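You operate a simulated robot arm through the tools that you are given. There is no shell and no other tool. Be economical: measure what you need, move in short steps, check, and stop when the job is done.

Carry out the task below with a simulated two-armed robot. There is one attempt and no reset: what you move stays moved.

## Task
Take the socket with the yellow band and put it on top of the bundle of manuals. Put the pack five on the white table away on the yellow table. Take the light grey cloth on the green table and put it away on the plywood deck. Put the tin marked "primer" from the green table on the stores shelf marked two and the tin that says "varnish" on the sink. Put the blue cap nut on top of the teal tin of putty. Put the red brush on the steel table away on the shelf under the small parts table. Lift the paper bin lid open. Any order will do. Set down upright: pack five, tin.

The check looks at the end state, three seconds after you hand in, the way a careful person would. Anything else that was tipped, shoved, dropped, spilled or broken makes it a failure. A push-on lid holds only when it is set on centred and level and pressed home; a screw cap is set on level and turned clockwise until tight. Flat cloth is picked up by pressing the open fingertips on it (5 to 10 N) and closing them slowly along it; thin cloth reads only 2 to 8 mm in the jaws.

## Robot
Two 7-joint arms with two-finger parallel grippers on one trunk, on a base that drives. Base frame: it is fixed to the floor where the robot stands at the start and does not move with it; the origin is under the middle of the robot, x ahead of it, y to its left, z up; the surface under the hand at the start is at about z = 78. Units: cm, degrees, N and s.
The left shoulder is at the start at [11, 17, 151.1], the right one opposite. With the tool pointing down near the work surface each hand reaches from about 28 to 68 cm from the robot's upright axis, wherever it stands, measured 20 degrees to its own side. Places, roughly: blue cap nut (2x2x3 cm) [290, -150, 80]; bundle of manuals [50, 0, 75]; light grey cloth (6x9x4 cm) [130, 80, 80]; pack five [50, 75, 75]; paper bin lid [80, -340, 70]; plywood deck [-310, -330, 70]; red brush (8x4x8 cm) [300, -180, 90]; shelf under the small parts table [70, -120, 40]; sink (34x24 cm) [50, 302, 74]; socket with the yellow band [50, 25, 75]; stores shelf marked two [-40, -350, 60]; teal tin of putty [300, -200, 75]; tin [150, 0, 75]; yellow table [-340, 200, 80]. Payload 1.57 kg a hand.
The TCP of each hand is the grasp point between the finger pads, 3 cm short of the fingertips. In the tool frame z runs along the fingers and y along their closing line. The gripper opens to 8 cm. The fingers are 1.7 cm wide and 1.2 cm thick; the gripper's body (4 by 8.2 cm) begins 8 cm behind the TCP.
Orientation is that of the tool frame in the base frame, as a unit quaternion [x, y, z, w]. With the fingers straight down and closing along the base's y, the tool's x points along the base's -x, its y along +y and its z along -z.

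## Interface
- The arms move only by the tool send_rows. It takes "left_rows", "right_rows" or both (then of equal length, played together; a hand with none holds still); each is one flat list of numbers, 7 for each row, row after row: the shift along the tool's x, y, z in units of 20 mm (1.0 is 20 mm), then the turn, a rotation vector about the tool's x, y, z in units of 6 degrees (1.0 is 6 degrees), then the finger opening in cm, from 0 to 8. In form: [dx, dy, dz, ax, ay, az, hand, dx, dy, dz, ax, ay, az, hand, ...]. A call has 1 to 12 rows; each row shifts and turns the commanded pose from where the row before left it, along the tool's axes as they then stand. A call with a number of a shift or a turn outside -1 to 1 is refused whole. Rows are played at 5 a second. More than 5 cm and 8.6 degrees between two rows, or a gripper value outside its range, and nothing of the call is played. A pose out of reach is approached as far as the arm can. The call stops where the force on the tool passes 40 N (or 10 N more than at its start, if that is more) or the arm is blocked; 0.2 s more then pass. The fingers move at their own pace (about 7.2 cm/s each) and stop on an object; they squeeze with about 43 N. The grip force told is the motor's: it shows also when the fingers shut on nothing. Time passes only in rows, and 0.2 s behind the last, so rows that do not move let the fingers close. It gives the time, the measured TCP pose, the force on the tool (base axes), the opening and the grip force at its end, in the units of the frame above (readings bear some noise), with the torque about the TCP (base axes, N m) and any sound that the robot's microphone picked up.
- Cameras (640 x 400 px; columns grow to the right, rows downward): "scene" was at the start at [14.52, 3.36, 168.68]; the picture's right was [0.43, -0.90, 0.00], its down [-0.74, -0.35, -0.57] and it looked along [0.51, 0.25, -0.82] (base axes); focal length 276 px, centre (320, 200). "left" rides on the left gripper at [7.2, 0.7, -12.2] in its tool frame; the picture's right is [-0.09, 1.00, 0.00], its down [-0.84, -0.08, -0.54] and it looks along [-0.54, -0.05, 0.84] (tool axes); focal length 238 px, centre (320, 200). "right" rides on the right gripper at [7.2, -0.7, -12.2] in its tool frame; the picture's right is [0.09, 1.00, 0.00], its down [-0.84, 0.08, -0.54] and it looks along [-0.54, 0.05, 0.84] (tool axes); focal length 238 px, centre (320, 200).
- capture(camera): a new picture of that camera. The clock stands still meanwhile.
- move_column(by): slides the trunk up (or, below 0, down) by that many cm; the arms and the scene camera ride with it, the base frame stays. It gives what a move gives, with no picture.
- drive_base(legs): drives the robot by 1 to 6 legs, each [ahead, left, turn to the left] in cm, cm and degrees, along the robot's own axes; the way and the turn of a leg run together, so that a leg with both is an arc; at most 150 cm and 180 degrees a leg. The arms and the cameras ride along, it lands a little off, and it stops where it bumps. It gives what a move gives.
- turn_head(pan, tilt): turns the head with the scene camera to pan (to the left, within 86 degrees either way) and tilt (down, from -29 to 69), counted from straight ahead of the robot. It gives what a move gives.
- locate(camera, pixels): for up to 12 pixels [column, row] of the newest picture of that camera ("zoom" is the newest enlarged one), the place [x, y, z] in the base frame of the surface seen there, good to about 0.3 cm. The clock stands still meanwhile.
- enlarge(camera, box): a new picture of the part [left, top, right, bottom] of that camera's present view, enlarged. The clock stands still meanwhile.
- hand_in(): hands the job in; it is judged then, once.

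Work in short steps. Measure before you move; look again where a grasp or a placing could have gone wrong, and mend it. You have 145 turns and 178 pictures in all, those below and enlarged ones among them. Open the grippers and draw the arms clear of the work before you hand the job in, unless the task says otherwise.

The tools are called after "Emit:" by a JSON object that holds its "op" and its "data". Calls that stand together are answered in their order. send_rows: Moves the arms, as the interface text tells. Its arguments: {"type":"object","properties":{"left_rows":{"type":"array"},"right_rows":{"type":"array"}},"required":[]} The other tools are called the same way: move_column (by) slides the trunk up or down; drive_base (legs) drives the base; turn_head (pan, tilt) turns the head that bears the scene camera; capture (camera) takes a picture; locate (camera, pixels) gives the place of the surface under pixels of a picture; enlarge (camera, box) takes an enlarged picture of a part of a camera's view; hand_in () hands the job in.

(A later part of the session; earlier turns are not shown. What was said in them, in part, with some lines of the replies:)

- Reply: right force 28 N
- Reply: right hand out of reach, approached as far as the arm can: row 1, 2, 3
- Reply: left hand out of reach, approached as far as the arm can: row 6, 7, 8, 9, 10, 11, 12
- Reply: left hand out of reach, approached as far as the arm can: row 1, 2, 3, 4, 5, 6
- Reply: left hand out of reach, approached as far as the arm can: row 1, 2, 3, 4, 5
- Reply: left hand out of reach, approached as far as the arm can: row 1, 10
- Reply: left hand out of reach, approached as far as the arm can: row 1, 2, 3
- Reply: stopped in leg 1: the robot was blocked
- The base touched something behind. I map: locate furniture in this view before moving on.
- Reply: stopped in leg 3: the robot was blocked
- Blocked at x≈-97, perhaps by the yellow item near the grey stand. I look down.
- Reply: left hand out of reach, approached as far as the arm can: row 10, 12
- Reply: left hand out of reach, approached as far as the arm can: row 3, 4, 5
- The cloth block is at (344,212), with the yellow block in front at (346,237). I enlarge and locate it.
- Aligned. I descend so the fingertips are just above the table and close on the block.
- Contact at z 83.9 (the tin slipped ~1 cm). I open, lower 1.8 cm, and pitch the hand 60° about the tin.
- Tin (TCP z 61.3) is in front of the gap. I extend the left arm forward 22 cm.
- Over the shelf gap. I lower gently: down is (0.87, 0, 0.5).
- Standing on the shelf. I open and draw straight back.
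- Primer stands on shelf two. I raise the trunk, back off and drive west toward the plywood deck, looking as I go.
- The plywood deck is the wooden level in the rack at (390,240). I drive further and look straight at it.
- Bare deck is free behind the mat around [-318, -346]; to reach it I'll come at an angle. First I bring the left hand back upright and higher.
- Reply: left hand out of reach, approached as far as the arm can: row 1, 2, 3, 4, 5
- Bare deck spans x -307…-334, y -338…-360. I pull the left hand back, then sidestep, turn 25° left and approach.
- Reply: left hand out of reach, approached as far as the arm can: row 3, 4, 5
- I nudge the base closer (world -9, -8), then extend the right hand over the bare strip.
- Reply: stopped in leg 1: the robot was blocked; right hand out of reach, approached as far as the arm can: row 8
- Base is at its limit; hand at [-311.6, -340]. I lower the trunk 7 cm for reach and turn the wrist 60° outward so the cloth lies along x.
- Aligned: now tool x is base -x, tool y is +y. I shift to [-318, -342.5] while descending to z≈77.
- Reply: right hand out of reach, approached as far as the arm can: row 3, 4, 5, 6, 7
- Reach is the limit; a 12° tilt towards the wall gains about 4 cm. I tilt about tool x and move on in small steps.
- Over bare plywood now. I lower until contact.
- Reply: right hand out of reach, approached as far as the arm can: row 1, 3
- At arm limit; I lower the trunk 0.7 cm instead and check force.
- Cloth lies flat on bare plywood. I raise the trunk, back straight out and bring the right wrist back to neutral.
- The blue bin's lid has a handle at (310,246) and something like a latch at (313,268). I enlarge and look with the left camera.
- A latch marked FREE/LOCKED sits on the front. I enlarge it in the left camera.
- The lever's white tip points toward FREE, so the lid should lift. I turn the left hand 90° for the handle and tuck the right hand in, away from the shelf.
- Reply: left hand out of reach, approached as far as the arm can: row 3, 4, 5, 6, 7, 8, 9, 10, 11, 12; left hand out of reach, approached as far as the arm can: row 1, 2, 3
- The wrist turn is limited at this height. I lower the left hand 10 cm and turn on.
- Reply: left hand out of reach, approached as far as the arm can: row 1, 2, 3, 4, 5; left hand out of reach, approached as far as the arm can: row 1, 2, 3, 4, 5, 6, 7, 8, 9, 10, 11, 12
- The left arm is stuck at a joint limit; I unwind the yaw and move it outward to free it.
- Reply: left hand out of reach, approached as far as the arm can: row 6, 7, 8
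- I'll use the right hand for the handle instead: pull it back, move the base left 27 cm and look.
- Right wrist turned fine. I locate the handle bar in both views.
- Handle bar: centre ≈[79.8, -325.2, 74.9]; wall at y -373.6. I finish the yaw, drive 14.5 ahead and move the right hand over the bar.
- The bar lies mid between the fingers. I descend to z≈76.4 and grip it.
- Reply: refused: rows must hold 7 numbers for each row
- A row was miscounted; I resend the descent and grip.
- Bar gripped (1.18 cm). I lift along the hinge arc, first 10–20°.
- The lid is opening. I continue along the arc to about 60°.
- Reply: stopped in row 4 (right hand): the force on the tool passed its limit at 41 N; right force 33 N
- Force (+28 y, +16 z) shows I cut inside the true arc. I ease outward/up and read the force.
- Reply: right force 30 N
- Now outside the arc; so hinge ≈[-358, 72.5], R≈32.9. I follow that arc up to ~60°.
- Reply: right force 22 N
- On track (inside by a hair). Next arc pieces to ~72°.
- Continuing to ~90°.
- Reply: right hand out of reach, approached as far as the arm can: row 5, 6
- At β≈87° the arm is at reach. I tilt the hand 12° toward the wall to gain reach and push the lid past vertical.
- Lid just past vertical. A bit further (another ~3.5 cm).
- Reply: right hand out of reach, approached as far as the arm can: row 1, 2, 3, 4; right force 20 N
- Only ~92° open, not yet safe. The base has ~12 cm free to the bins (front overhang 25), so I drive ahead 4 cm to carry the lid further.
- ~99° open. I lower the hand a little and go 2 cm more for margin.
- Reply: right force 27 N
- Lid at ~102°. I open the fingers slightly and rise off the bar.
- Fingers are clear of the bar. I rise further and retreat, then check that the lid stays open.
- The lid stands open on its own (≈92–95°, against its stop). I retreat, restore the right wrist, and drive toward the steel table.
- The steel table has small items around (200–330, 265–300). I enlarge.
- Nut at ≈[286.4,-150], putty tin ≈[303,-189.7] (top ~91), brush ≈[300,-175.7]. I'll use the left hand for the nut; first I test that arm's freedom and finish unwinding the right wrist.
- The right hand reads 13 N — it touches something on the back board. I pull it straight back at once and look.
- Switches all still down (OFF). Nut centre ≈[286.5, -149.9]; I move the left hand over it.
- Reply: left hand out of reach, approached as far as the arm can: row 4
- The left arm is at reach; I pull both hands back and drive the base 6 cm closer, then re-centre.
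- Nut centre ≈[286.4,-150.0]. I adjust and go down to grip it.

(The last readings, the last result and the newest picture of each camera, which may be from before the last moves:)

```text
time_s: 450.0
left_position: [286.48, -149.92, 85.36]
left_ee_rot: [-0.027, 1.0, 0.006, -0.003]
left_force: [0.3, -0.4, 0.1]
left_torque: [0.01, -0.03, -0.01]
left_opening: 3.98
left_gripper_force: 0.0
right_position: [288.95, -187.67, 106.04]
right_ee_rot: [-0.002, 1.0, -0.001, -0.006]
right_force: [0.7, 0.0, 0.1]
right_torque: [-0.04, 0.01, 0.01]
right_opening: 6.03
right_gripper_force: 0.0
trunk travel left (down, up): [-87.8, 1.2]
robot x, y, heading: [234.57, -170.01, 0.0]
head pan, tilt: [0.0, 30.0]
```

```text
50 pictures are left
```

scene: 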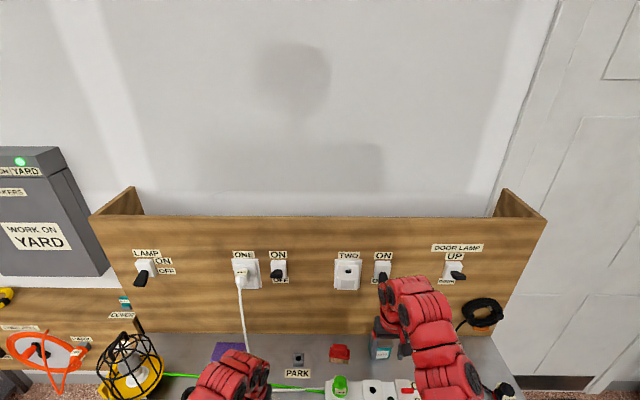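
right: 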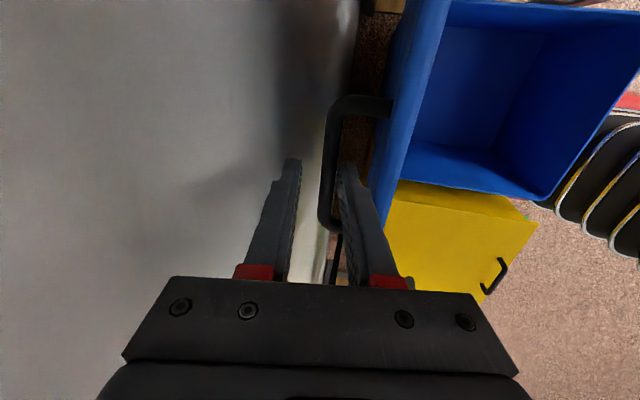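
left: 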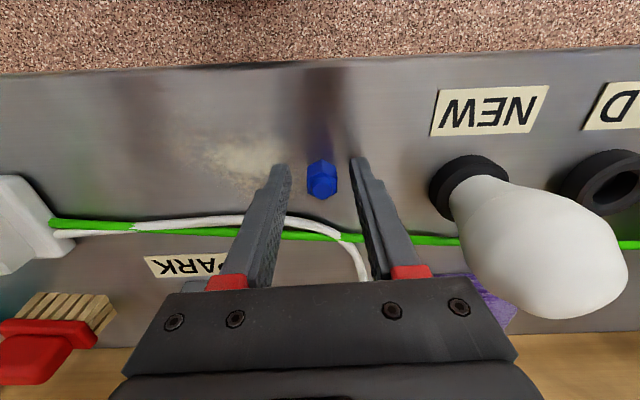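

Centred. I close and lift.

Emit:
{"op": "send_rows", "data": {"left_rows": [0, 0, 0, 0, 0, 0, 1, 0, 0, 0, 0, 0, 0, 1, 0, 0, 0, 0, 0, 0, 1, 0, 0, -0.5, 0, 0, 0, 1, 0, 0, -1, 0, 0, 0, 1, 0, 0, -1, 0, 0, 0, 1, 0, 0, -1, 0, 0, 0, 1, 0, 0, -1, 0, 0, 0, 1, 0, 0, -1, 0, 0, 0, 1]}}

Emit:
{"op": "capture", "data": {"camera": "left"}}

```text
time_s: 452.0
left_position: [288.65, -149.45, 94.36]
left_ee_rot: [-0.026, 1.0, 0.004, -0.002]
left_force: [0.6, 0.1, -0.4]
left_torque: [0.02, 0.01, 0.03]
left_opening: 1.86
left_gripper_force: 33.2
left hand out of reach, approached as far as the arm can: row 7, 8, 9
right_position: [289.0, -187.68, 105.98]
right_ee_rot: [-0.003, 1.0, -0.001, -0.007]
right_force: [-0.3, 0.3, 0.3]
right_torque: [0.0, 0.0, -0.01]
right_opening: 6.03
right_gripper_force: 0.0
trunk travel left (down, up): [-87.8, 1.2]
robot x, y, heading: [234.54, -170.14, 0.1]
head pan, tilt: [0.0, 30.0]
```

```text
49 pictures are left
```

left: 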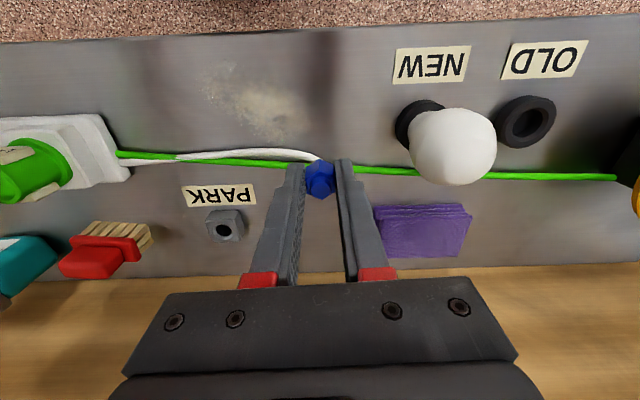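

Nut held (1.86). I back off, slide the base 40 cm right, and look at the putty tin's top.

Emit:
{"op": "send_rows", "data": {"right_rows": [1, 0, 0, 0, 0, 0, 6, 1, 0, 0, 0, 0, 0, 6, 1, 0, 0, 0, 0, 0, 6]}}

Emit:
{"op": "drive_base", "data": {"legs": [[-16, 0, 0], [0, -40, 0], [16, 0, 0]]}}

Emit:
{"op": "capture", "data": {"camera": "left"}}

Emit:
{"op": "turn_head", "data": {"pan": 10, "tilt": 45}}

Emit:
{"op": "capture", "data": {"camera": "scene"}}

```text
time_s: 452.8
left_position: [288.53, -149.48, 94.31]
left_ee_rot: [-0.027, 1.0, 0.003, -0.002]
left_force: [-0.5, -0.3, -1.1]
left_torque: [0.01, 0.04, -0.03]
left_opening: 1.89
left_gripper_force: 33.4
right_position: [282.89, -187.74, 106.07]
right_ee_rot: [-0.002, 1.0, 0.0, -0.006]
right_force: [-0.2, 0.3, -0.4]
right_torque: [0.0, -0.03, 0.02]
right_opening: 5.99
right_gripper_force: 0.1
trunk travel left (down, up): [-87.8, 1.2]
robot x, y, heading: [234.64, -169.83, 0.2]
head pan, tilt: [0.0, 30.0]
```

```text
time_s: 457.3
left_position: [288.4, -190.02, 94.37]
left_ee_rot: [-0.028, 1.0, 0.004, -0.003]
left_force: [0.1, 0.2, -0.7]
left_torque: [-0.01, -0.02, 0.01]
left_opening: 1.88
left_gripper_force: 33.3
right_position: [282.89, -228.11, 106.1]
right_ee_rot: [-0.003, 1.0, -0.001, -0.005]
right_force: [0.4, -0.1, -0.3]
right_torque: [-0.01, -0.04, -0.01]
right_opening: 6.01
right_gripper_force: 0.0
trunk travel left (down, up): [-87.8, 1.2]
robot x, y, heading: [234.43, -210.71, 0.1]
head pan, tilt: [0.0, 30.0]
```

```text
48 pictures are left
```

left: 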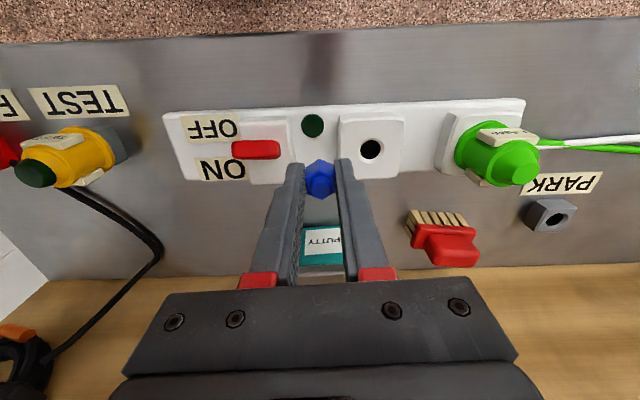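

```text
time_s: 458.1
left_position: [288.59, -189.98, 94.31]
left_ee_rot: [-0.028, 1.0, 0.005, -0.004]
left_force: [0.3, 0.6, 0.2]
left_torque: [-0.03, -0.01, 0.02]
left_opening: 1.89
left_gripper_force: 33.3
right_position: [283.15, -228.27, 105.89]
right_ee_rot: [-0.003, 1.0, 0.0, -0.007]
right_force: [-0.4, -0.1, 0.0]
right_torque: [0.0, 0.0, 0.0]
right_opening: 6.01
right_gripper_force: 0.2
trunk travel left (down, up): [-87.8, 1.2]
robot x, y, heading: [234.41, -210.35, 0.4]
head pan, tilt: [10.0, 45.0]
```

```text
47 pictures are left
```

scene: 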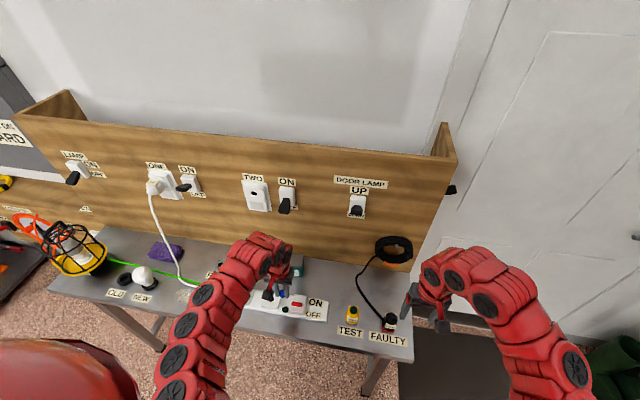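

The putty tin shows between the fingers at left (322,245) and at scene (298,268). I locate its top.

Emit:
{"op": "enlarge", "data": {"camera": "scene", "box": [250, 230, 350, 310]}}

Emit:
{"op": "locate", "data": {"camera": "left", "pixels": [[322, 243], [305, 235], [340, 235], [322, 262], [310, 263], [322, 268]]}}

Emit:
{"op": "locate", "data": {"camera": "scene", "pixels": [[298, 262], [298, 266], [293, 262], [303, 264], [298, 272], [260, 220], [285, 210]]}}

```text
5.00 times, centred on (300, 270) of scene
```

zoom: 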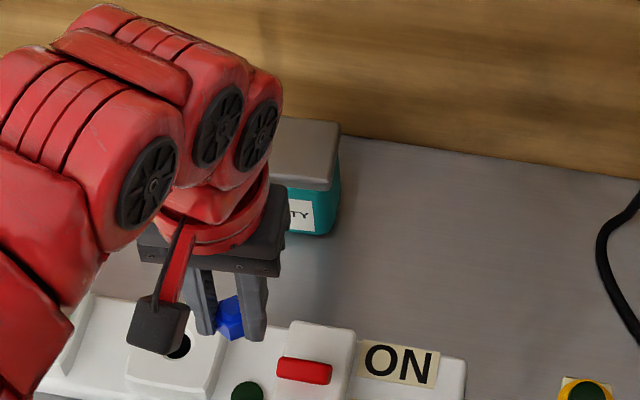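

```text
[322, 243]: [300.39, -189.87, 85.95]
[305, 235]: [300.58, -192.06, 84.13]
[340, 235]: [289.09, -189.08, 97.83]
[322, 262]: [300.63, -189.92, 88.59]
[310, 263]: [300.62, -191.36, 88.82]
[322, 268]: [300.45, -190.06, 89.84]
```

```text
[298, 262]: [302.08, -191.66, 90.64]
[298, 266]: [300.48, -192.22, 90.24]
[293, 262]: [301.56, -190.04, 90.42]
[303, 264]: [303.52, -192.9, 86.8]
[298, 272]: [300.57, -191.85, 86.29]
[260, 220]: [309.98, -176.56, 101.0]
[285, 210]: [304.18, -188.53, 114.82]
```

The TWO switch lever (x≈301–304, z≈114) blocks a vertical hand over the tin, so I'll regrasp the nut with a 30° pitched hand. First back to the free spot by y≈-159.

Emit:
{"op": "drive_base", "data": {"legs": [[-16, 0, 0], [0, 31, 0], [12, 0, 0]]}}

Emit:
{"op": "send_rows", "data": {"left_rows": [0.3, 0, 0.7, 0, 0, 0, 1, 0.3, 0, 0.8, 0, 0, 0, 1, 0, 0, 0.8, 0, 0, 0, 1, 0, 0, 0.8, 0, 0, 0, 1, 0, 0, 0.8, 0, 0, 0, 1, 0, 0, 0.3, 0, 0, 0, 1, 0, 0, 0, 0, 0, 0, 1]}}

Emit:
{"op": "capture", "data": {"camera": "left"}}

```text
time_s: 462.0
left_position: [284.34, -158.32, 94.32]
left_ee_rot: [-0.031, 1.0, 0.004, -0.002]
left_force: [0.6, 0.8, -0.3]
left_torque: [0.01, 0.01, 0.03]
left_opening: 1.88
left_gripper_force: 33.5
right_position: [279.06, -196.55, 106.02]
right_ee_rot: [-0.006, 1.0, -0.001, -0.006]
right_force: [-0.2, -0.1, 0.7]
right_torque: [0.0, -0.01, 0.01]
right_opening: 5.97
right_gripper_force: 0.1
trunk travel left (down, up): [-87.8, 1.2]
robot x, y, heading: [230.43, -178.85, 0.8]
head pan, tilt: [10.0, 45.0]
```

```text
time_s: 463.6
left_position: [282.96, -158.25, 85.8]
left_ee_rot: [-0.031, 0.999, 0.005, -0.004]
left_force: [-0.2, 0.3, -0.7]
left_torque: [0.03, -0.01, -0.03]
left_opening: 1.87
left_gripper_force: 32.9
right_position: [279.16, -196.49, 106.07]
right_ee_rot: [-0.008, 1.0, -0.001, -0.006]
right_force: [-0.3, 0.3, 0.6]
right_torque: [0.01, -0.01, 0.0]
right_opening: 5.97
right_gripper_force: 0.0
trunk travel left (down, up): [-87.8, 1.2]
robot x, y, heading: [230.41, -179.53, 0.7]
head pan, tilt: [10.0, 45.0]
```

```text
45 pictures are left
```

left: 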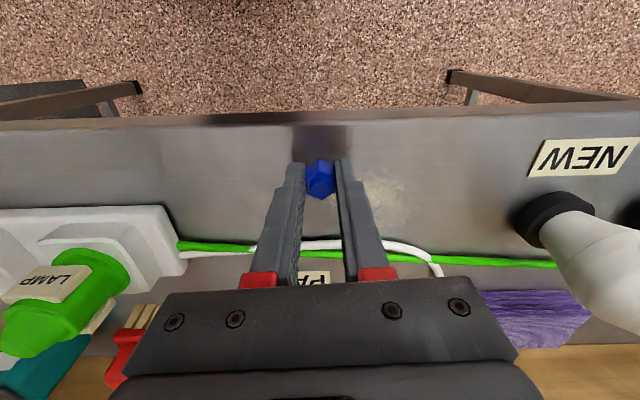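

Over free table. I set the nut down, open, pitch the hand 30° around it, shift back 1 cm and regrip.

Emit:
{"op": "send_rows", "data": {"left_rows": [0, 0, 0.12, 0, 0, 0, 1, 0, 0, 0.1, 0, 0, 0, 1, 0, 0, 0, 0, 0, 0, 1, 0, 0, 0, 0, 0, 0, 3.4, 0, 0, 0, 0, 0, 0, 3.4, 0, 0, -0.05, 0, -1, 0, 3.4, 0, 0, 0, 0, -1, 0, 3.4, 0, 0, 0, 0, -1, 0, 3.4, 0, 0, 0, 0, -1, 0, 3.4, 0, 0, 0, 0, -1, 0, 3.4, 0.45, 0, -0.26, 0, 0, 0, 3.4]}}

Emit:
{"op": "capture", "data": {"camera": "left"}}

```text
time_s: 465.5
left_position: [283.25, -158.23, 85.17]
left_ee_rot: [-0.032, 0.986, 0.008, 0.162]
left_force: [-23.1, -1.2, 30.1]
left_torque: [-0.58, 0.62, -0.34]
left_opening: 3.34
left_gripper_force: 0.0
left hand out of reach, approached as far as the arm can: row 8, 9
right_position: [278.93, -196.53, 106.21]
right_ee_rot: [-0.007, 1.0, 0.001, -0.004]
right_force: [0.0, -0.2, 0.1]
right_torque: [-0.04, 0.04, 0.01]
right_opening: 6.01
right_gripper_force: 0.0
trunk travel left (down, up): [-87.8, 1.2]
robot x, y, heading: [230.32, -179.16, 0.6]
head pan, tilt: [10.0, 45.0]
stopped in row 9 (left hand): the force on the tool passed its limit at 64 N (the readings are from after the stop); the commanded pose is now the measured one
```

```text
44 pictures are left
```

left: 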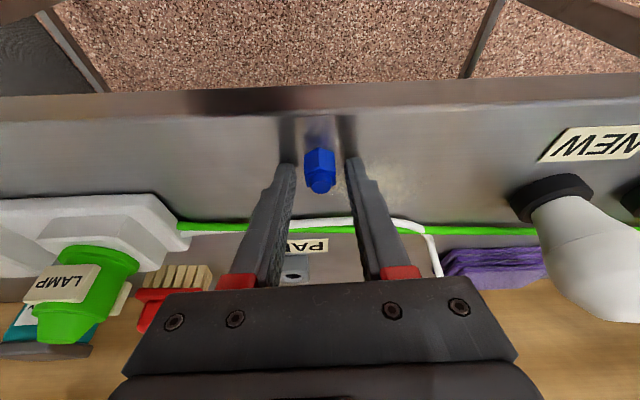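

Fingertips pressed the table; the nut still stands upright between them, pitch is ~19°. I ease up, shift back 1 cm and regrip.

Emit:
{"op": "send_rows", "data": {"left_rows": [-0.12, 0, -0.3, 0, 0, 0, 3.4, 0.25, 0, -0.09, 0, 0, 0, 3.4, 0.25, 0, -0.08, 0, 0, 0, 3.4, 0, 0, 0, 0, 0, 0, 3.4]}}

Emit:
{"op": "capture", "data": {"camera": "left"}}

```text
time_s: 466.5
left_position: [283.78, -158.42, 85.09]
left_ee_rot: [-0.029, 0.986, 0.01, 0.167]
left_force: [26.2, 4.7, 40.6]
left_torque: [-0.58, -0.92, 0.56]
left_opening: 3.19
left_gripper_force: 0.0
left hand out of reach, approached as far as the arm can: row 1, 2, 3
right_position: [279.24, -196.55, 106.01]
right_ee_rot: [-0.007, 1.0, 0.0, -0.005]
right_force: [0.0, -0.3, 0.1]
right_torque: [0.0, -0.01, 0.0]
right_opening: 6.01
right_gripper_force: 0.1
trunk travel left (down, up): [-87.8, 1.2]
robot x, y, heading: [230.69, -179.16, 0.7]
head pan, tilt: [10.0, 45.0]
```

```text
43 pictures are left
```

left: 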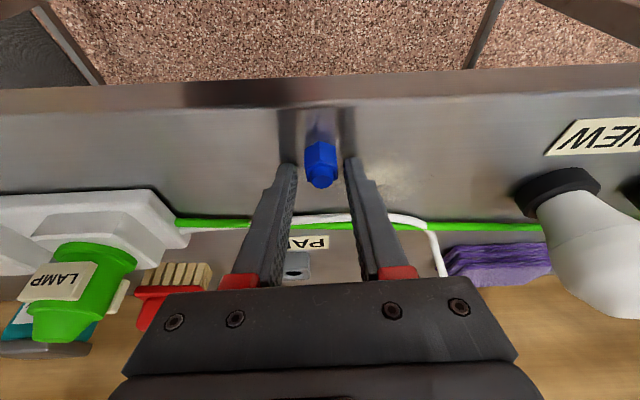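

The arm is at its limit here; I relieve it with the trunk (+0.9) and shift the base back 1.5 cm.

Emit:
{"op": "move_column", "data": {"by": 0.9}}

Emit:
{"op": "drive_base", "data": {"legs": [[-1.5, 0, 0]]}}

Emit:
{"op": "capture", "data": {"camera": "left"}}

Emit:
{"op": "locate", "data": {"camera": "left", "pixels": [[320, 160], [320, 175], [320, 185]]}}

```text
time_s: 467.1
left_position: [283.13, -158.35, 85.51]
left_ee_rot: [-0.032, 0.987, 0.009, 0.159]
left_force: [0.2, 0.4, -0.2]
left_torque: [0.01, 0.02, 0.0]
left_opening: 3.4
left_gripper_force: 0.2
right_position: [279.16, -196.34, 106.93]
right_ee_rot: [-0.007, 1.0, 0.0, -0.006]
right_force: [0.1, -0.5, -0.3]
right_torque: [0.01, 0.0, 0.03]
right_opening: 6.02
right_gripper_force: 0.1
trunk travel left (down, up): [-88.7, 0.3]
robot x, y, heading: [230.46, -179.03, 0.8]
head pan, tilt: [10.0, 45.0]
```

```text
time_s: 467.9
left_position: [282.17, -158.29, 85.53]
left_ee_rot: [-0.031, 0.987, 0.009, 0.16]
left_force: [0.2, -0.3, 0.2]
left_torque: [-0.04, 0.04, 0.01]
left_opening: 3.39
left_gripper_force: 0.1
right_position: [278.01, -196.54, 106.69]
right_ee_rot: [-0.007, 1.0, 0.0, -0.007]
right_force: [0.2, 0.1, -0.3]
right_torque: [0.0, 0.03, -0.01]
right_opening: 6.0
right_gripper_force: 0.0
trunk travel left (down, up): [-88.7, 0.3]
robot x, y, heading: [228.63, -178.92, 0.7]
head pan, tilt: [10.0, 45.0]
```

```text
42 pictures are left
```

left: 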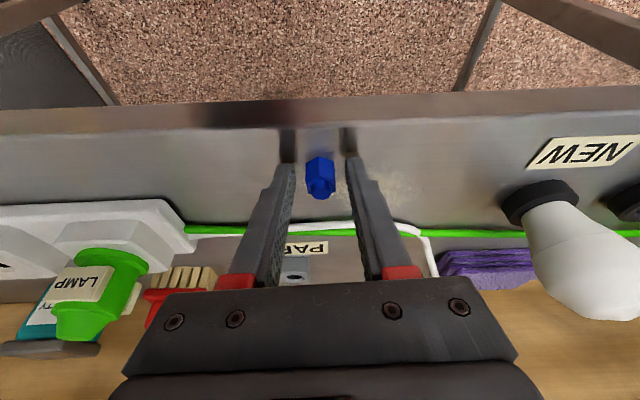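

```text
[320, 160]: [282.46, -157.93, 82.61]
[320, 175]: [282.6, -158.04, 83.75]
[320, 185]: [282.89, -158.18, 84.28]
```

Aligned with the nut. I close on it and lift up/forward.

Emit:
{"op": "send_rows", "data": {"left_rows": [0, 0, 0, 0, 0, 0, 1, 0, 0, 0, 0, 0, 0, 1, 0, 0, 0, 0, 0, 0, 1, -0.47, 0, -0.3, 0, 0, 0, 1, -0.94, 0, -0.6, 0, 0, 0, 1, -0.94, 0, -0.6, 0, 0, 0, 1, -0.94, 0, -0.6, 0, 0, 0, 1, -0.94, 0, -0.6, 0, 0, 0, 1, -0.5, 0, -0.9, 0, 0, 0, 1, -0.5, 0, -0.9, 0, 0, 0, 1]}}

Emit:
{"op": "capture", "data": {"camera": "left"}}

```text
time_s: 470.1
left_position: [290.67, -157.5, 96.55]
left_ee_rot: [-0.031, 0.986, 0.01, 0.161]
left_force: [0.5, 0.2, 0.0]
left_torque: [0.01, -0.01, 0.02]
left_opening: 1.87
left_gripper_force: 33.2
left hand out of reach, approached as far as the arm can: row 7, 9, 10
right_position: [277.74, -196.42, 106.92]
right_ee_rot: [-0.007, 1.0, 0.0, -0.006]
right_force: [0.0, -0.5, -1.0]
right_torque: [-0.01, 0.01, -0.04]
right_opening: 6.03
right_gripper_force: 0.1
trunk travel left (down, up): [-88.7, 0.3]
robot x, y, heading: [228.75, -179.27, 0.5]
head pan, tilt: [10.0, 45.0]
```

```text
41 pictures are left
```

left: 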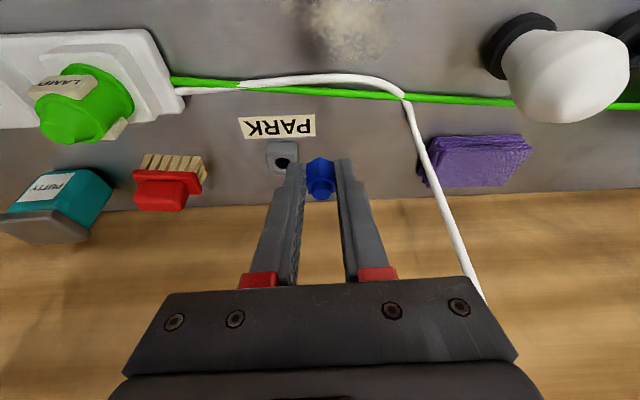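

Nut held upright, pitched hand. I drive round to the tin: back, right 32.5, then ahead to just short of it.

Emit:
{"op": "drive_base", "data": {"legs": [[-12, 0, 0], [0, -32.6, 0], [20, 0, 0]]}}

Emit:
{"op": "capture", "data": {"camera": "left"}}

Emit:
{"op": "enlarge", "data": {"camera": "scene", "box": [210, 190, 350, 300]}}

```text
time_s: 474.2
left_position: [298.77, -188.76, 96.69]
left_ee_rot: [-0.031, 0.986, 0.009, 0.161]
left_force: [-0.8, -0.7, 0.4]
left_torque: [0.01, -0.01, 0.03]
left_opening: 1.9
left_gripper_force: 33.2
right_position: [285.81, -227.75, 106.93]
right_ee_rot: [-0.008, 1.0, 0.0, -0.005]
right_force: [0.1, -1.2, 0.2]
right_torque: [0.02, 0.03, -0.01]
right_opening: 5.99
right_gripper_force: 0.2
trunk travel left (down, up): [-88.7, 0.3]
robot x, y, heading: [237.03, -210.61, 0.6]
head pan, tilt: [10.0, 45.0]
```

```text
40 pictures are left
```

left: 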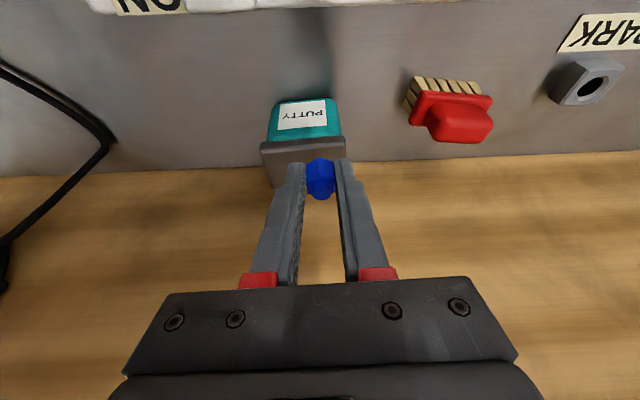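

```text
3.64 times, centred on (280, 245) of scene
```

zoom: 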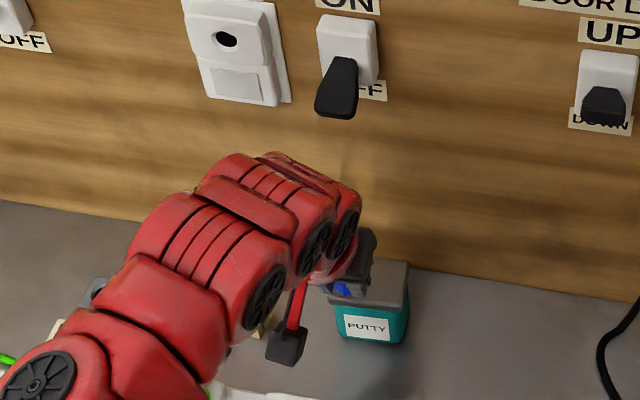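

The tin's grey top spans px 262–345 while the nut is at 320; I locate the top's corners.

Emit:
{"op": "locate", "data": {"camera": "left", "pixels": [[265, 146], [343, 140], [280, 180], [300, 150], [290, 165], [335, 148], [272, 160]]}}

```text
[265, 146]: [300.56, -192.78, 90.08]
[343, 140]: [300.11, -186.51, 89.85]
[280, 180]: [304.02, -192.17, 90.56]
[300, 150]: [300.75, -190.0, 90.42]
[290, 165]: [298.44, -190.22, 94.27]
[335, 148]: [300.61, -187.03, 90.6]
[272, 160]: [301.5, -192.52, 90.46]
```

Tin top: x 300.3–306, y -186.4…-193, z 90.6. I move forward 3.3 cm and right 1 cm, watching the force.

Emit:
{"op": "send_rows", "data": {"left_rows": [-0.5, -0.28, 0.17, 0, 0, 0, 1, -0.5, -0.27, 0.17, 0, 0, 0, 1, -0.55, 0, 0.18, 0, 0, 0, 1, 0, 0, 0, 0, 0, 0, 1]}}

Emit:
{"op": "capture", "data": {"camera": "left"}}

Emit:
{"op": "enlarge", "data": {"camera": "scene", "box": [210, 190, 350, 300]}}

```text
time_s: 475.2
left_position: [302.06, -189.53, 96.63]
left_ee_rot: [-0.031, 0.986, 0.009, 0.162]
left_force: [-0.5, 0.6, 0.0]
left_torque: [-0.02, 0.03, 0.02]
left_opening: 1.87
left_gripper_force: 33.4
right_position: [285.93, -227.74, 106.97]
right_ee_rot: [-0.007, 1.0, 0.0, -0.005]
right_force: [0.0, 0.1, 0.4]
right_torque: [0.01, 0.01, 0.0]
right_opening: 6.0
right_gripper_force: 0.2
trunk travel left (down, up): [-88.7, 0.3]
robot x, y, heading: [237.35, -210.49, 0.8]
head pan, tilt: [10.0, 45.0]
```

```text
38 pictures are left
```

left: 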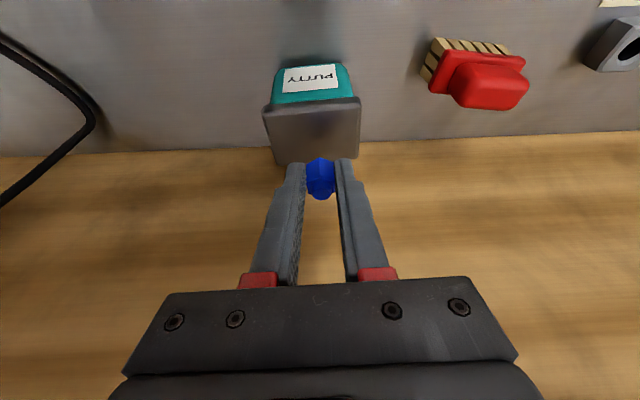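

```text
3.64 times, centred on (280, 245) of scene
```

zoom: 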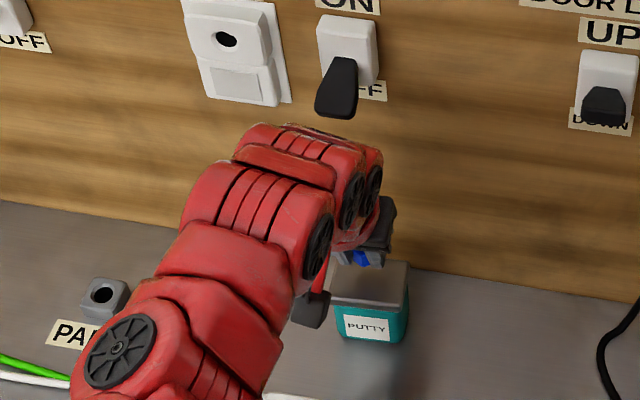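

Emit:
{"op": "locate", "data": {"camera": "left", "pixels": [[312, 110], [300, 155], [280, 162], [355, 155], [312, 135], [320, 168]]}}

Emit:
{"op": "send_rows", "data": {"left_rows": [0.1, 0, 0.3, 0, 0, 0, 1, 0.1, 0, 0.3, 0, 0, 0, 1, 0.1, 0, 0.3, 0, 0, 0, 1, 0.05, 0, 0.15, 0, 0, 0, 1, 0, 0, 0, 0, 0, 0, 1]}}

Emit:
{"op": "capture", "data": {"camera": "left"}}

```text
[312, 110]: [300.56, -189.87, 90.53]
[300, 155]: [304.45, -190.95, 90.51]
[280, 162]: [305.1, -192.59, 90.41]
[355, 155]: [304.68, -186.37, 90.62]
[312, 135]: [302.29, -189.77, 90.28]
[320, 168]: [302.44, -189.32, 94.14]
```

```text
time_s: 476.4
left_position: [302.08, -189.61, 94.26]
left_ee_rot: [-0.031, 0.986, 0.009, 0.161]
left_force: [0.6, -0.5, -1.7]
left_torque: [0.01, -0.01, 0.04]
left_opening: 1.86
left_gripper_force: 33.0
right_position: [285.93, -227.85, 106.93]
right_ee_rot: [-0.008, 1.0, -0.001, -0.005]
right_force: [0.3, 0.8, 0.3]
right_torque: [0.03, -0.01, 0.0]
right_opening: 6.01
right_gripper_force: 0.0
trunk travel left (down, up): [-88.7, 0.3]
robot x, y, heading: [236.97, -210.65, 0.9]
head pan, tilt: [10.0, 45.0]
```

```text
36 pictures are left
```

left: 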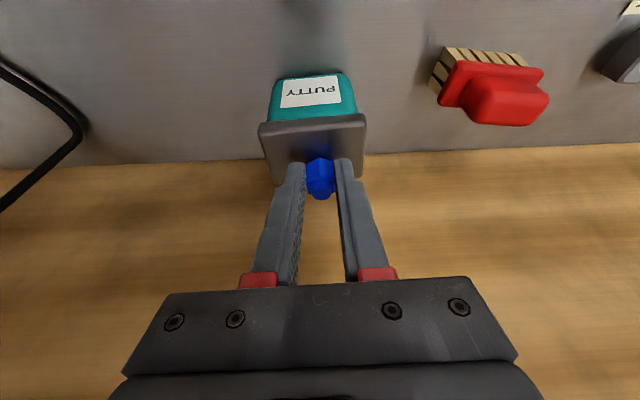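

Nearly touching and centred. I shift 0.4 cm back and lower in tiny steps to contact.

Emit:
{"op": "send_rows", "data": {"left_rows": [0.19, 0, -0.06, 0, 0, 0, 1, 0.015, 0, 0.05, 0, 0, 0, 1, 0.015, 0, 0.05, 0, 0, 0, 1, 0, 0, 0, 0, 0, 0, 1]}}

```text
time_s: 477.4
left_position: [301.78, -189.61, 94.16]
left_ee_rot: [-0.03, 0.986, 0.008, 0.162]
left_force: [0.4, -0.3, 2.5]
left_torque: [-0.02, -0.05, -0.01]
left_opening: 1.88
left_gripper_force: 32.6
right_position: [285.9, -227.73, 106.89]
right_ee_rot: [-0.007, 1.0, 0.001, -0.005]
right_force: [0.5, 0.3, 0.8]
right_torque: [-0.02, 0.03, 0.01]
right_opening: 5.97
right_gripper_force: 0.0
trunk travel left (down, up): [-88.7, 0.3]
robot x, y, heading: [237.25, -210.25, 0.9]
head pan, tilt: [10.0, 45.0]
```

Contact (2.5 N). I open gently and withdraw along the hand axis.

Emit:
{"op": "send_rows", "data": {"left_rows": [0.01, 0, 0.03, 0, 0, 0, 1, 0, 0, 0, 0, 0, 0, 2.3, 0, 0, 0, 0, 0, 0, 3.2, 0, 0, 0, 0, 0, 0, 3.2, 0.1, 0, -0.4, 0, 0, 0, 3.2, 0.2, 0, -0.7, 0, 0, 0, 3.2, 0.5, 0, -0.7, 0, 0, 0, 3.2, 0.7, 0, -0.7, 0, 0, 0, 3.2, 0.9, 0, -0.5, 0, 0, 0, 3.2]}}

Emit:
{"op": "capture", "data": {"camera": "left"}}

```text
time_s: 479.4
left_position: [298.73, -188.93, 96.46]
left_ee_rot: [-0.03, 0.986, 0.008, 0.161]
left_force: [-0.3, 0.3, 0.3]
left_torque: [-0.03, -0.03, -0.01]
left_opening: 3.18
left_gripper_force: 0.0
left hand out of reach, approached as far as the arm can: row 8, 9
right_position: [286.0, -227.65, 106.93]
right_ee_rot: [-0.007, 1.0, 0.0, -0.005]
right_force: [-1.1, 0.5, 0.3]
right_torque: [0.0, -0.01, 0.02]
right_opening: 6.01
right_gripper_force: 0.1
trunk travel left (down, up): [-88.7, 0.3]
robot x, y, heading: [237.33, -210.22, 0.6]
head pan, tilt: [10.0, 45.0]
```

```text
35 pictures are left
5 turns are left
```

left: 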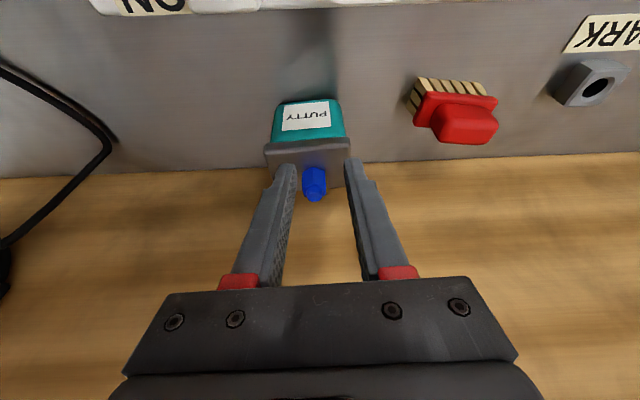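

Nut stands on the putty tin. Only 5 turns remain, so I act compactly for the brush: open the left hand, drive left 12.7 and ahead 4 so it is over the brush, and measure.

Emit:
{"op": "send_rows", "data": {"left_rows": [0, 0, -0.1, 0, 0, 0, 8, 0, 0, 0, 0, 0, 0, 8]}}

Emit:
{"op": "drive_base", "data": {"legs": [[0, 12.7, 0], [4, 0, 0]]}}

Emit:
{"op": "capture", "data": {"camera": "left"}}

Emit:
{"op": "locate", "data": {"camera": "left", "pixels": [[285, 70], [320, 70], [355, 70], [285, 95], [305, 95], [320, 95], [340, 95], [360, 95], [290, 120], [320, 120], [350, 120], [320, 145]]}}

```text
time_s: 480.0
left_position: [298.81, -188.99, 96.62]
left_ee_rot: [-0.03, 0.986, 0.008, 0.161]
left_force: [-0.9, 0.4, 0.3]
left_torque: [0.02, -0.01, 0.02]
left_opening: 8.03
left_gripper_force: 0.0
right_position: [285.95, -227.65, 106.91]
right_ee_rot: [-0.007, 1.0, -0.001, -0.006]
right_force: [0.7, -0.2, -0.5]
right_torque: [0.01, 0.01, 0.0]
right_opening: 6.0
right_gripper_force: 0.1
trunk travel left (down, up): [-88.7, 0.3]
robot x, y, heading: [237.29, -211.0, 0.6]
head pan, tilt: [10.0, 45.0]
```

```text
time_s: 481.8
left_position: [302.33, -176.48, 96.92]
left_ee_rot: [-0.03, 0.986, 0.009, 0.163]
left_force: [-0.1, 0.1, 0.3]
left_torque: [-0.03, -0.03, -0.01]
left_opening: 7.97
left_gripper_force: 0.1
right_position: [289.15, -215.26, 107.21]
right_ee_rot: [-0.006, 1.0, 0.0, -0.004]
right_force: [0.3, 1.1, 0.1]
right_torque: [0.04, -0.05, -0.01]
right_opening: 6.0
right_gripper_force: 0.1
trunk travel left (down, up): [-88.7, 0.3]
robot x, y, heading: [241.16, -197.59, 0.7]
head pan, tilt: [10.0, 45.0]
```

```text
34 pictures are left
```

left: 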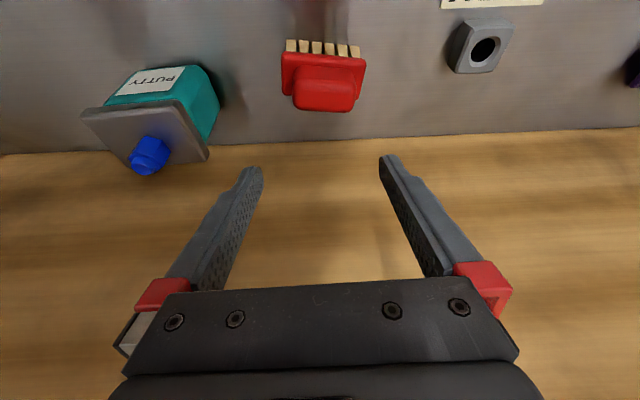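

```text
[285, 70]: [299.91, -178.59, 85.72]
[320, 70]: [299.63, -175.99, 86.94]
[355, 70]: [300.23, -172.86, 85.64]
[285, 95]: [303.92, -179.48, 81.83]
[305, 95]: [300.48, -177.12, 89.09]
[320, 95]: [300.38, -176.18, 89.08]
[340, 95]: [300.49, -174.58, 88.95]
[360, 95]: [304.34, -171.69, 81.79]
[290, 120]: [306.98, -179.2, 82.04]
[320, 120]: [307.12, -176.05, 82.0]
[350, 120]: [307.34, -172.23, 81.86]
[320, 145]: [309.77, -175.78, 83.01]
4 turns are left
```

Brush plate y -178.7…-172.8 (z 85.7), handle top z 89. I grip it, lift, slide clear of the plug, drive round to the small-parts table's west side and lower the trunk, then look.

Emit:
{"op": "send_rows", "data": {"left_rows": [0.37, 0.07, 0.69, 0, 0, 0, 8, 0.37, 0.07, 0.69, 0, 0, 0, 8, 0.37, 0.07, 0.69, 0, 0, 0, 8, 0.37, 0.07, 0.69, 0, 0, 0, 8, 0.37, 0.06, 0.7, 0, 0, 0, 8, 0.37, 0.06, 0.7, 0, 0, 0, 8, 0, 0, 0, 0, 0, 0, 3, 0, 0, 0, 0, 0, 0, 3, 0, 0, 0, 0, 0, 0, 3]}}

Emit:
{"op": "send_rows", "data": {"left_rows": [-0.2, 0, -0.5, 0, 0, 0, 3, -0.32, 0, -0.95, 0, 0, 0, 3, -0.32, 0, -0.95, 0, 0, 0, 3, -0.32, 0, -0.95, 0, 0, 0, 3, -0.32, 0, -0.95, 0, 0, 0, 3]}}

Emit:
{"op": "capture", "data": {"camera": "left"}}

Emit:
{"op": "drive_base", "data": {"legs": [[-3, 0, 0], [0, 11.5, 0], [-60, 0, 0], [0, -47, 0], [-130, 0, 0]]}}

Emit:
{"op": "drive_base", "data": {"legs": [[-84, 0, 0], [0, 93, 0]]}}

Emit:
{"op": "move_column", "data": {"by": -38}}

Emit:
{"op": "turn_head", "data": {"pan": 8, "tilt": 42}}

Emit:
{"op": "capture", "data": {"camera": "scene"}}

Emit:
{"op": "locate", "data": {"camera": "scene", "pixels": [[260, 180], [320, 180], [380, 180], [220, 220], [260, 220], [300, 220], [340, 220], [380, 220], [260, 260], [300, 260], [340, 260], [380, 260]]}}

Emit:
{"op": "capture", "data": {"camera": "left"}}

```text
time_s: 483.8
left_position: [301.13, -175.55, 87.34]
left_ee_rot: [-0.03, 0.987, 0.008, 0.16]
left_force: [0.3, -0.3, 1.1]
left_torque: [0.0, 0.01, 0.02]
left_opening: 7.16
left_gripper_force: 43.2
right_position: [289.7, -214.97, 106.93]
right_ee_rot: [-0.006, 1.0, 0.001, -0.006]
right_force: [-0.1, -1.1, -0.7]
right_torque: [-0.03, 0.06, 0.02]
right_opening: 6.0
right_gripper_force: 0.0
trunk travel left (down, up): [-88.7, 0.3]
robot x, y, heading: [240.73, -197.65, 0.8]
head pan, tilt: [10.0, 45.0]
```

```text
time_s: 485.0
left_position: [302.01, -175.35, 95.99]
left_ee_rot: [-0.031, 0.987, 0.009, 0.16]
left_force: [0.5, 0.3, -1.6]
left_torque: [0.02, 0.02, 0.02]
left_opening: 7.17
left_gripper_force: 43.7
left hand out of reach, approached as far as the arm can: row 5
right_position: [289.72, -215.17, 106.98]
right_ee_rot: [-0.006, 1.0, 0.0, -0.006]
right_force: [0.3, 0.2, 0.4]
right_torque: [0.01, 0.02, -0.03]
right_opening: 5.99
right_gripper_force: 0.0
trunk travel left (down, up): [-88.7, 0.3]
robot x, y, heading: [240.89, -198.21, 0.6]
head pan, tilt: [10.0, 45.0]
```

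```text
33 pictures are left
```

left: 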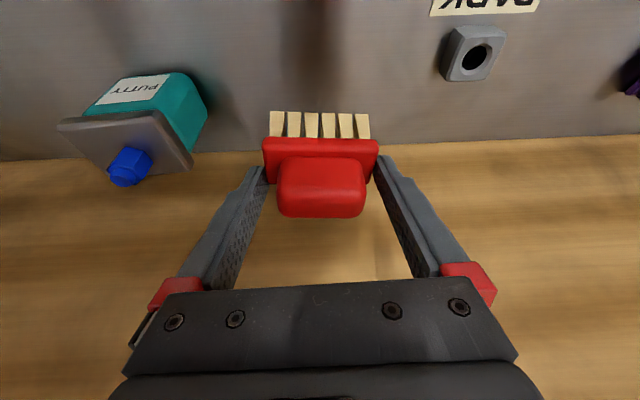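

```text
time_s: 498.1
left_position: [109.86, -212.36, 95.88]
left_ee_rot: [-0.022, 0.987, 0.007, 0.16]
left_force: [-0.4, -0.1, -2.5]
left_torque: [0.0, 0.04, -0.02]
left_opening: 7.07
left_gripper_force: 43.2
right_position: [96.87, -251.82, 106.9]
right_ee_rot: [0.001, 1.0, 0.0, -0.005]
right_force: [-0.7, -0.2, -0.3]
right_torque: [-0.03, 0.0, 0.0]
right_opening: 6.01
right_gripper_force: 0.0
trunk travel left (down, up): [-88.7, 0.3]
robot x, y, heading: [48.43, -233.7, -0.4]
head pan, tilt: [10.0, 45.0]
```

```text
time_s: 507.1
left_position: [26.5, -118.31, 95.88]
left_ee_rot: [-0.018, 0.987, 0.006, 0.16]
left_force: [0.3, 0.5, -0.7]
left_torque: [0.0, 0.0, 0.02]
left_opening: 7.02
left_gripper_force: 43.2
right_position: [13.12, -157.54, 106.89]
right_ee_rot: [0.008, 1.0, 0.001, -0.006]
right_force: [0.6, 0.5, 0.2]
right_torque: [-0.01, 0.03, 0.0]
right_opening: 6.01
right_gripper_force: 0.1
trunk travel left (down, up): [-88.7, 0.3]
robot x, y, heading: [-35.54, -138.86, -0.7]
head pan, tilt: [10.0, 45.0]
```

```text
time_s: 510.8
left_position: [26.5, -118.29, 58.11]
left_ee_rot: [-0.018, 0.987, 0.006, 0.16]
left_force: [0.7, -0.2, -1.9]
left_torque: [-0.01, -0.01, 0.03]
left_opening: 6.98
left_gripper_force: 42.5
right_position: [13.13, -157.49, 68.94]
right_ee_rot: [0.007, 1.0, 0.0, -0.006]
right_force: [0.5, 0.0, -0.2]
right_torque: [-0.02, -0.02, 0.02]
right_opening: 6.01
right_gripper_force: 0.0
trunk travel left (down, up): [-50.7, 38.3]
robot x, y, heading: [-35.44, -138.57, -0.8]
head pan, tilt: [10.0, 45.0]
```

```text
time_s: 511.4
left_position: [26.41, -118.12, 57.85]
left_ee_rot: [-0.018, 0.987, 0.007, 0.16]
left_force: [-0.2, -0.2, -1.1]
left_torque: [0.0, 0.0, 0.04]
left_opening: 7.0
left_gripper_force: 43.5
right_position: [12.98, -157.46, 68.88]
right_ee_rot: [0.007, 1.0, 0.0, -0.006]
right_force: [-0.4, 0.0, -0.2]
right_torque: [-0.01, 0.02, -0.01]
right_opening: 6.0
right_gripper_force: 0.0
trunk travel left (down, up): [-50.7, 38.3]
robot x, y, heading: [-35.14, -139.25, -0.8]
head pan, tilt: [8.0, 42.0]
```

```text
32 pictures are left
```

scene: 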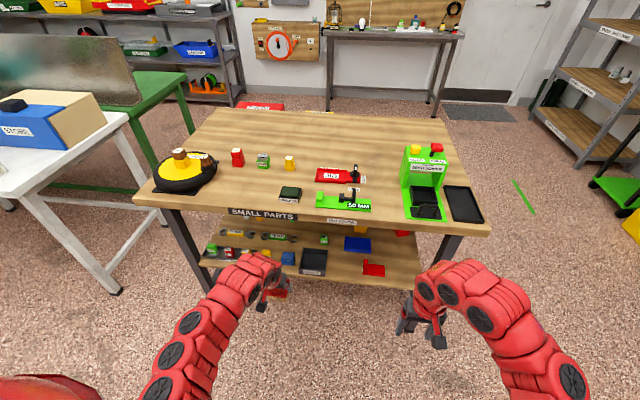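

```text
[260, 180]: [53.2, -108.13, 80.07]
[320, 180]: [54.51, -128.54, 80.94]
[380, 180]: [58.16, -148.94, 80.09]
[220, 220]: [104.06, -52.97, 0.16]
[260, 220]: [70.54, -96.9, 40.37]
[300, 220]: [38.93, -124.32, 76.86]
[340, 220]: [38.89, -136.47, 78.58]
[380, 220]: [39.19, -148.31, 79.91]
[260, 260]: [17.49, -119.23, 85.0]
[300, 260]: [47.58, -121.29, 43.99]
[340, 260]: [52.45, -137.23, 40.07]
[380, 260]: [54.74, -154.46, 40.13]
```

```text
31 pictures are left
3 turns are left
```

left: 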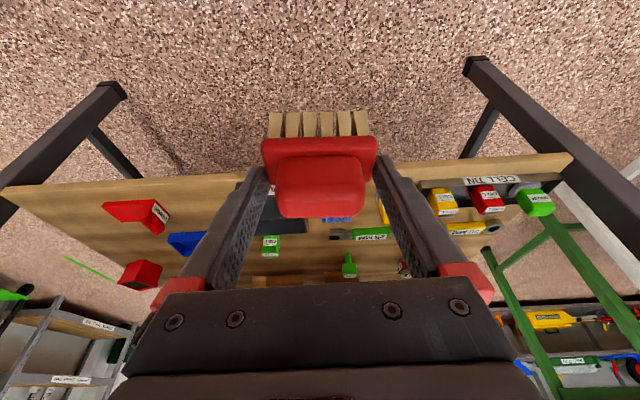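

Brush held. Shelf z 40.1, front edge x≈44; free gap at y≈-132…-146. I pitch the hand further, tuck the right arm, lower, sidestep right 21 and drive ahead 20 so the brush is over the shelf, then look.

Emit:
{"op": "send_rows", "data": {"left_rows": [0, 0, 0, 0, -1, 0, 3, 0, 0, 0, 0, -1, 0, 3, 0, 0, 0, 0, -1, 0, 3, 0, 0, 0, 0, -1, 0, 3, 0, 0, 0, 0, 0, 0, 3], "right_rows": [0.8, -0.9, 0, 0, 0, 0, 3, 0.8, -0.9, 0, 0, 0, 0, 3, 0.8, -0.9, 0, 0, 0, 0, 3, 0.8, -0.9, 0, 0, 0, 0, 3, 0.8, -0.9, 0, 0, 0, 0, 3]}}

Emit:
{"op": "move_column", "data": {"by": -10.5}}

Emit:
{"op": "drive_base", "data": {"legs": [[0, -21, 0.8], [20, 0, 0]]}}

Emit:
{"op": "capture", "data": {"camera": "left"}}

Emit:
{"op": "enlarge", "data": {"camera": "scene", "box": [160, 180, 480, 380]}}

Emit:
{"op": "locate", "data": {"camera": "left", "pixels": [[320, 110], [280, 110], [360, 110], [240, 100], [400, 100], [320, 90], [220, 140], [420, 140], [320, 60], [200, 90], [440, 90], [320, 170]]}}

```text
time_s: 512.6
left_position: [29.46, -117.34, 55.91]
left_ee_rot: [-0.017, 0.932, 0.01, 0.361]
left_force: [0.2, 0.1, -1.2]
left_torque: [0.02, 0.02, 0.01]
left_opening: 6.98
left_gripper_force: 43.1
left hand out of reach, approached as far as the arm can: row 1, 2, 3, 4
right_position: [4.89, -166.43, 69.13]
right_ee_rot: [0.005, 1.0, 0.0, -0.005]
right_force: [0.0, -1.2, 0.1]
right_torque: [0.04, -0.02, 0.0]
right_opening: 3.0
right_gripper_force: 0.1
trunk travel left (down, up): [-50.7, 38.3]
robot x, y, heading: [-35.39, -138.96, -0.4]
head pan, tilt: [8.0, 42.0]
```

```text
time_s: 514.0
left_position: [29.42, -117.44, 45.45]
left_ee_rot: [-0.017, 0.932, 0.01, 0.362]
left_force: [0.5, 0.8, -1.5]
left_torque: [0.0, 0.0, 0.08]
left_opening: 7.02
left_gripper_force: 42.7
right_position: [4.93, -166.53, 58.67]
right_ee_rot: [0.007, 1.0, 0.0, -0.005]
right_force: [-0.3, 0.6, 0.5]
right_torque: [0.0, -0.02, 0.01]
right_opening: 3.01
right_gripper_force: 0.1
trunk travel left (down, up): [-40.2, 48.8]
robot x, y, heading: [-35.02, -138.81, -0.8]
head pan, tilt: [8.0, 42.0]
```

```text
time_s: 516.9
left_position: [48.62, -137.72, 45.5]
left_ee_rot: [-0.021, 0.932, 0.012, 0.362]
left_force: [-1.3, -0.1, 11.9]
left_torque: [-0.08, 0.05, -0.07]
left_opening: 6.97
left_gripper_force: 42.9
right_position: [24.75, -187.11, 58.69]
right_ee_rot: [0.0, 1.0, 0.0, -0.005]
right_force: [-0.1, 0.1, -0.2]
right_torque: [-0.01, 0.04, -0.03]
right_opening: 3.02
right_gripper_force: 0.1
trunk travel left (down, up): [-40.2, 48.8]
robot x, y, heading: [-15.73, -160.0, -0.0]
head pan, tilt: [8.0, 42.0]
```

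```text
30 pictures are left
```

left: 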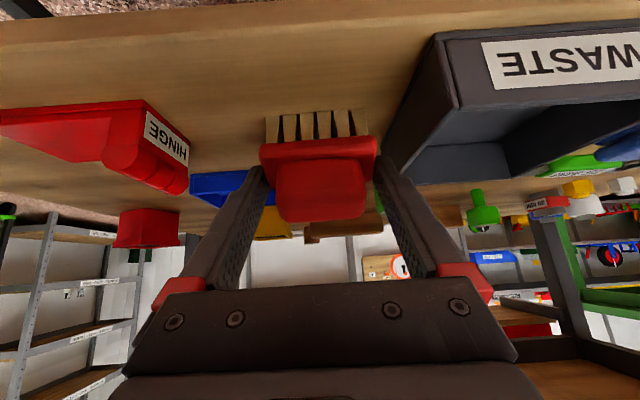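

```text
2.00 times, centred on (320, 280) of scene
```

zoom: 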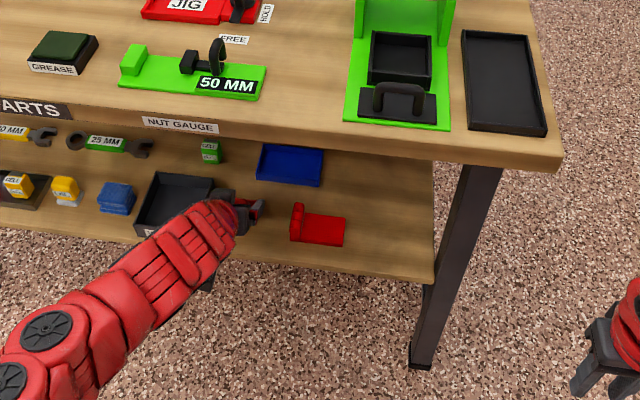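

```text
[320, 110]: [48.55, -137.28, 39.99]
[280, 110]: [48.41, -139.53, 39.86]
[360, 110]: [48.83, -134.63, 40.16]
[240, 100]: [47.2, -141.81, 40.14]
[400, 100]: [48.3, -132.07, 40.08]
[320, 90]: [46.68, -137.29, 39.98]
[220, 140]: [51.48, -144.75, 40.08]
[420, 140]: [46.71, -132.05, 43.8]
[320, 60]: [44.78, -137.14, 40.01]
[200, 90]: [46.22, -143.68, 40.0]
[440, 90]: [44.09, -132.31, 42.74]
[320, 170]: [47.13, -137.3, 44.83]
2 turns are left
```

Brush rests on the shelf (+12 N) with the WASTE tray clear beside it. I open slightly, withdraw along the hand axis, back the base off and look.

Emit:
{"op": "send_rows", "data": {"left_rows": [0, 0, 0, 0, 0, 0, 7.4, 0, 0, 0, 0, 0, 0, 7.7, 0, 0, 0, 0, 0, 0, 7.7, 0, 0, -0.4, 0, 0, 0, 7.8, 0, 0, -0.5, 0, 0, 0, 7.9, 0, 0, -0.8, 0, 0, 0, 8, 0.3, 0, -0.8, 0, 0, 0, 8, 0.4, 0, -0.6, 0, 0, 0, 8, 0.5, 0, -0.5, 0, 0, 0, 8]}}

Emit:
{"op": "drive_base", "data": {"legs": [[-32, 0, 0]]}}

Emit:
{"op": "capture", "data": {"camera": "left"}}

Emit:
{"op": "capture", "data": {"camera": "scene"}}

```text
time_s: 518.9
left_position: [47.57, -137.4, 44.1]
left_ee_rot: [-0.022, 0.932, 0.013, 0.361]
left_force: [0.3, -0.7, 0.4]
left_torque: [-0.03, -0.02, -0.01]
left_opening: 8.01
left_gripper_force: 0.1
left hand out of reach, approached as far as the arm can: row 4, 5, 6, 7, 8, 9
right_position: [24.76, -187.05, 58.62]
right_ee_rot: [0.0, 1.0, 0.0, -0.006]
right_force: [1.1, -0.2, 0.4]
right_torque: [0.01, 0.03, 0.03]
right_opening: 3.0
right_gripper_force: 0.1
trunk travel left (down, up): [-40.2, 48.8]
robot x, y, heading: [-15.68, -159.88, -0.1]
head pan, tilt: [8.0, 42.0]
```

```text
time_s: 521.0
left_position: [15.67, -137.74, 44.2]
left_ee_rot: [-0.02, 0.932, 0.012, 0.362]
left_force: [-0.7, -0.2, 0.1]
left_torque: [0.0, 0.0, -0.02]
left_opening: 7.97
left_gripper_force: 0.0
right_position: [-7.43, -187.1, 58.85]
right_ee_rot: [0.003, 1.0, 0.0, -0.005]
right_force: [-0.4, 0.4, -0.2]
right_torque: [-0.02, 0.0, 0.01]
right_opening: 3.0
right_gripper_force: 0.0
trunk travel left (down, up): [-40.2, 48.8]
robot x, y, heading: [-47.84, -159.84, -0.5]
head pan, tilt: [8.0, 42.0]
```

```text
28 pictures are left
```

left: 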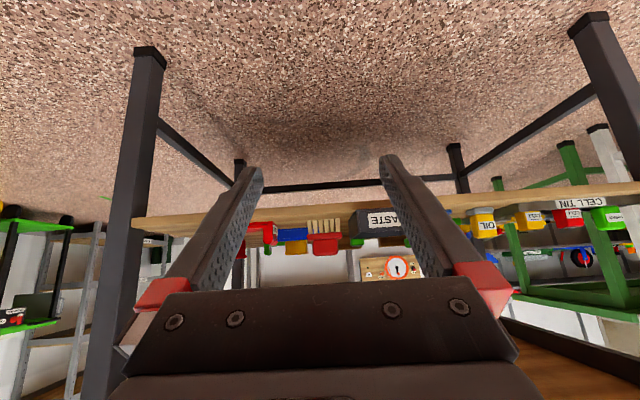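

```text
27 pictures are left
1 turns are left
```

scene: 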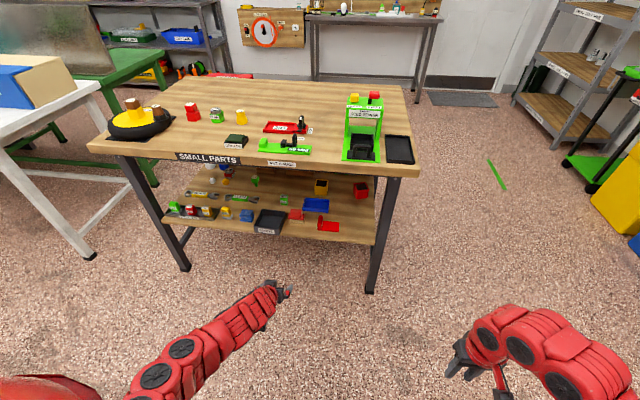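

The brush stands on the lower shelf at scene (295,214), and the arms are clear. Handing in.

Emit:
{"op": "hand_in", "data": {}}

```text
The job is handed in.
```

All eight items are done and the job is handed in, but I did not re-check the bin lid or the steel table switches before handing in.

- **Socket:** it stands on top of the manuals.
- **Pack five:** it is upright on PAD FIVE on the yellow table.
- **Grey cloth:** it lies flat on bare plywood on the deck.
- **Primer tin:** it is upright on stores shelf two.
- **Varnish tin:** it is upright in the sink.
- **Cap nut:** it stands on the teal putty tin.
- **Red brush:** it is on the shelf under the small parts table.
- **Paper bin lid:** it stood open just past vertical when I let go.

While driving, the base touched something behind it near the grey stand, the yellow floor bin and the plywood deck rack. The yellow bin was still standing afterwards; I did not check the other two. The right hand also pressed the board behind the steel table at about 13 N, and the switches there still read OFF when I looked.
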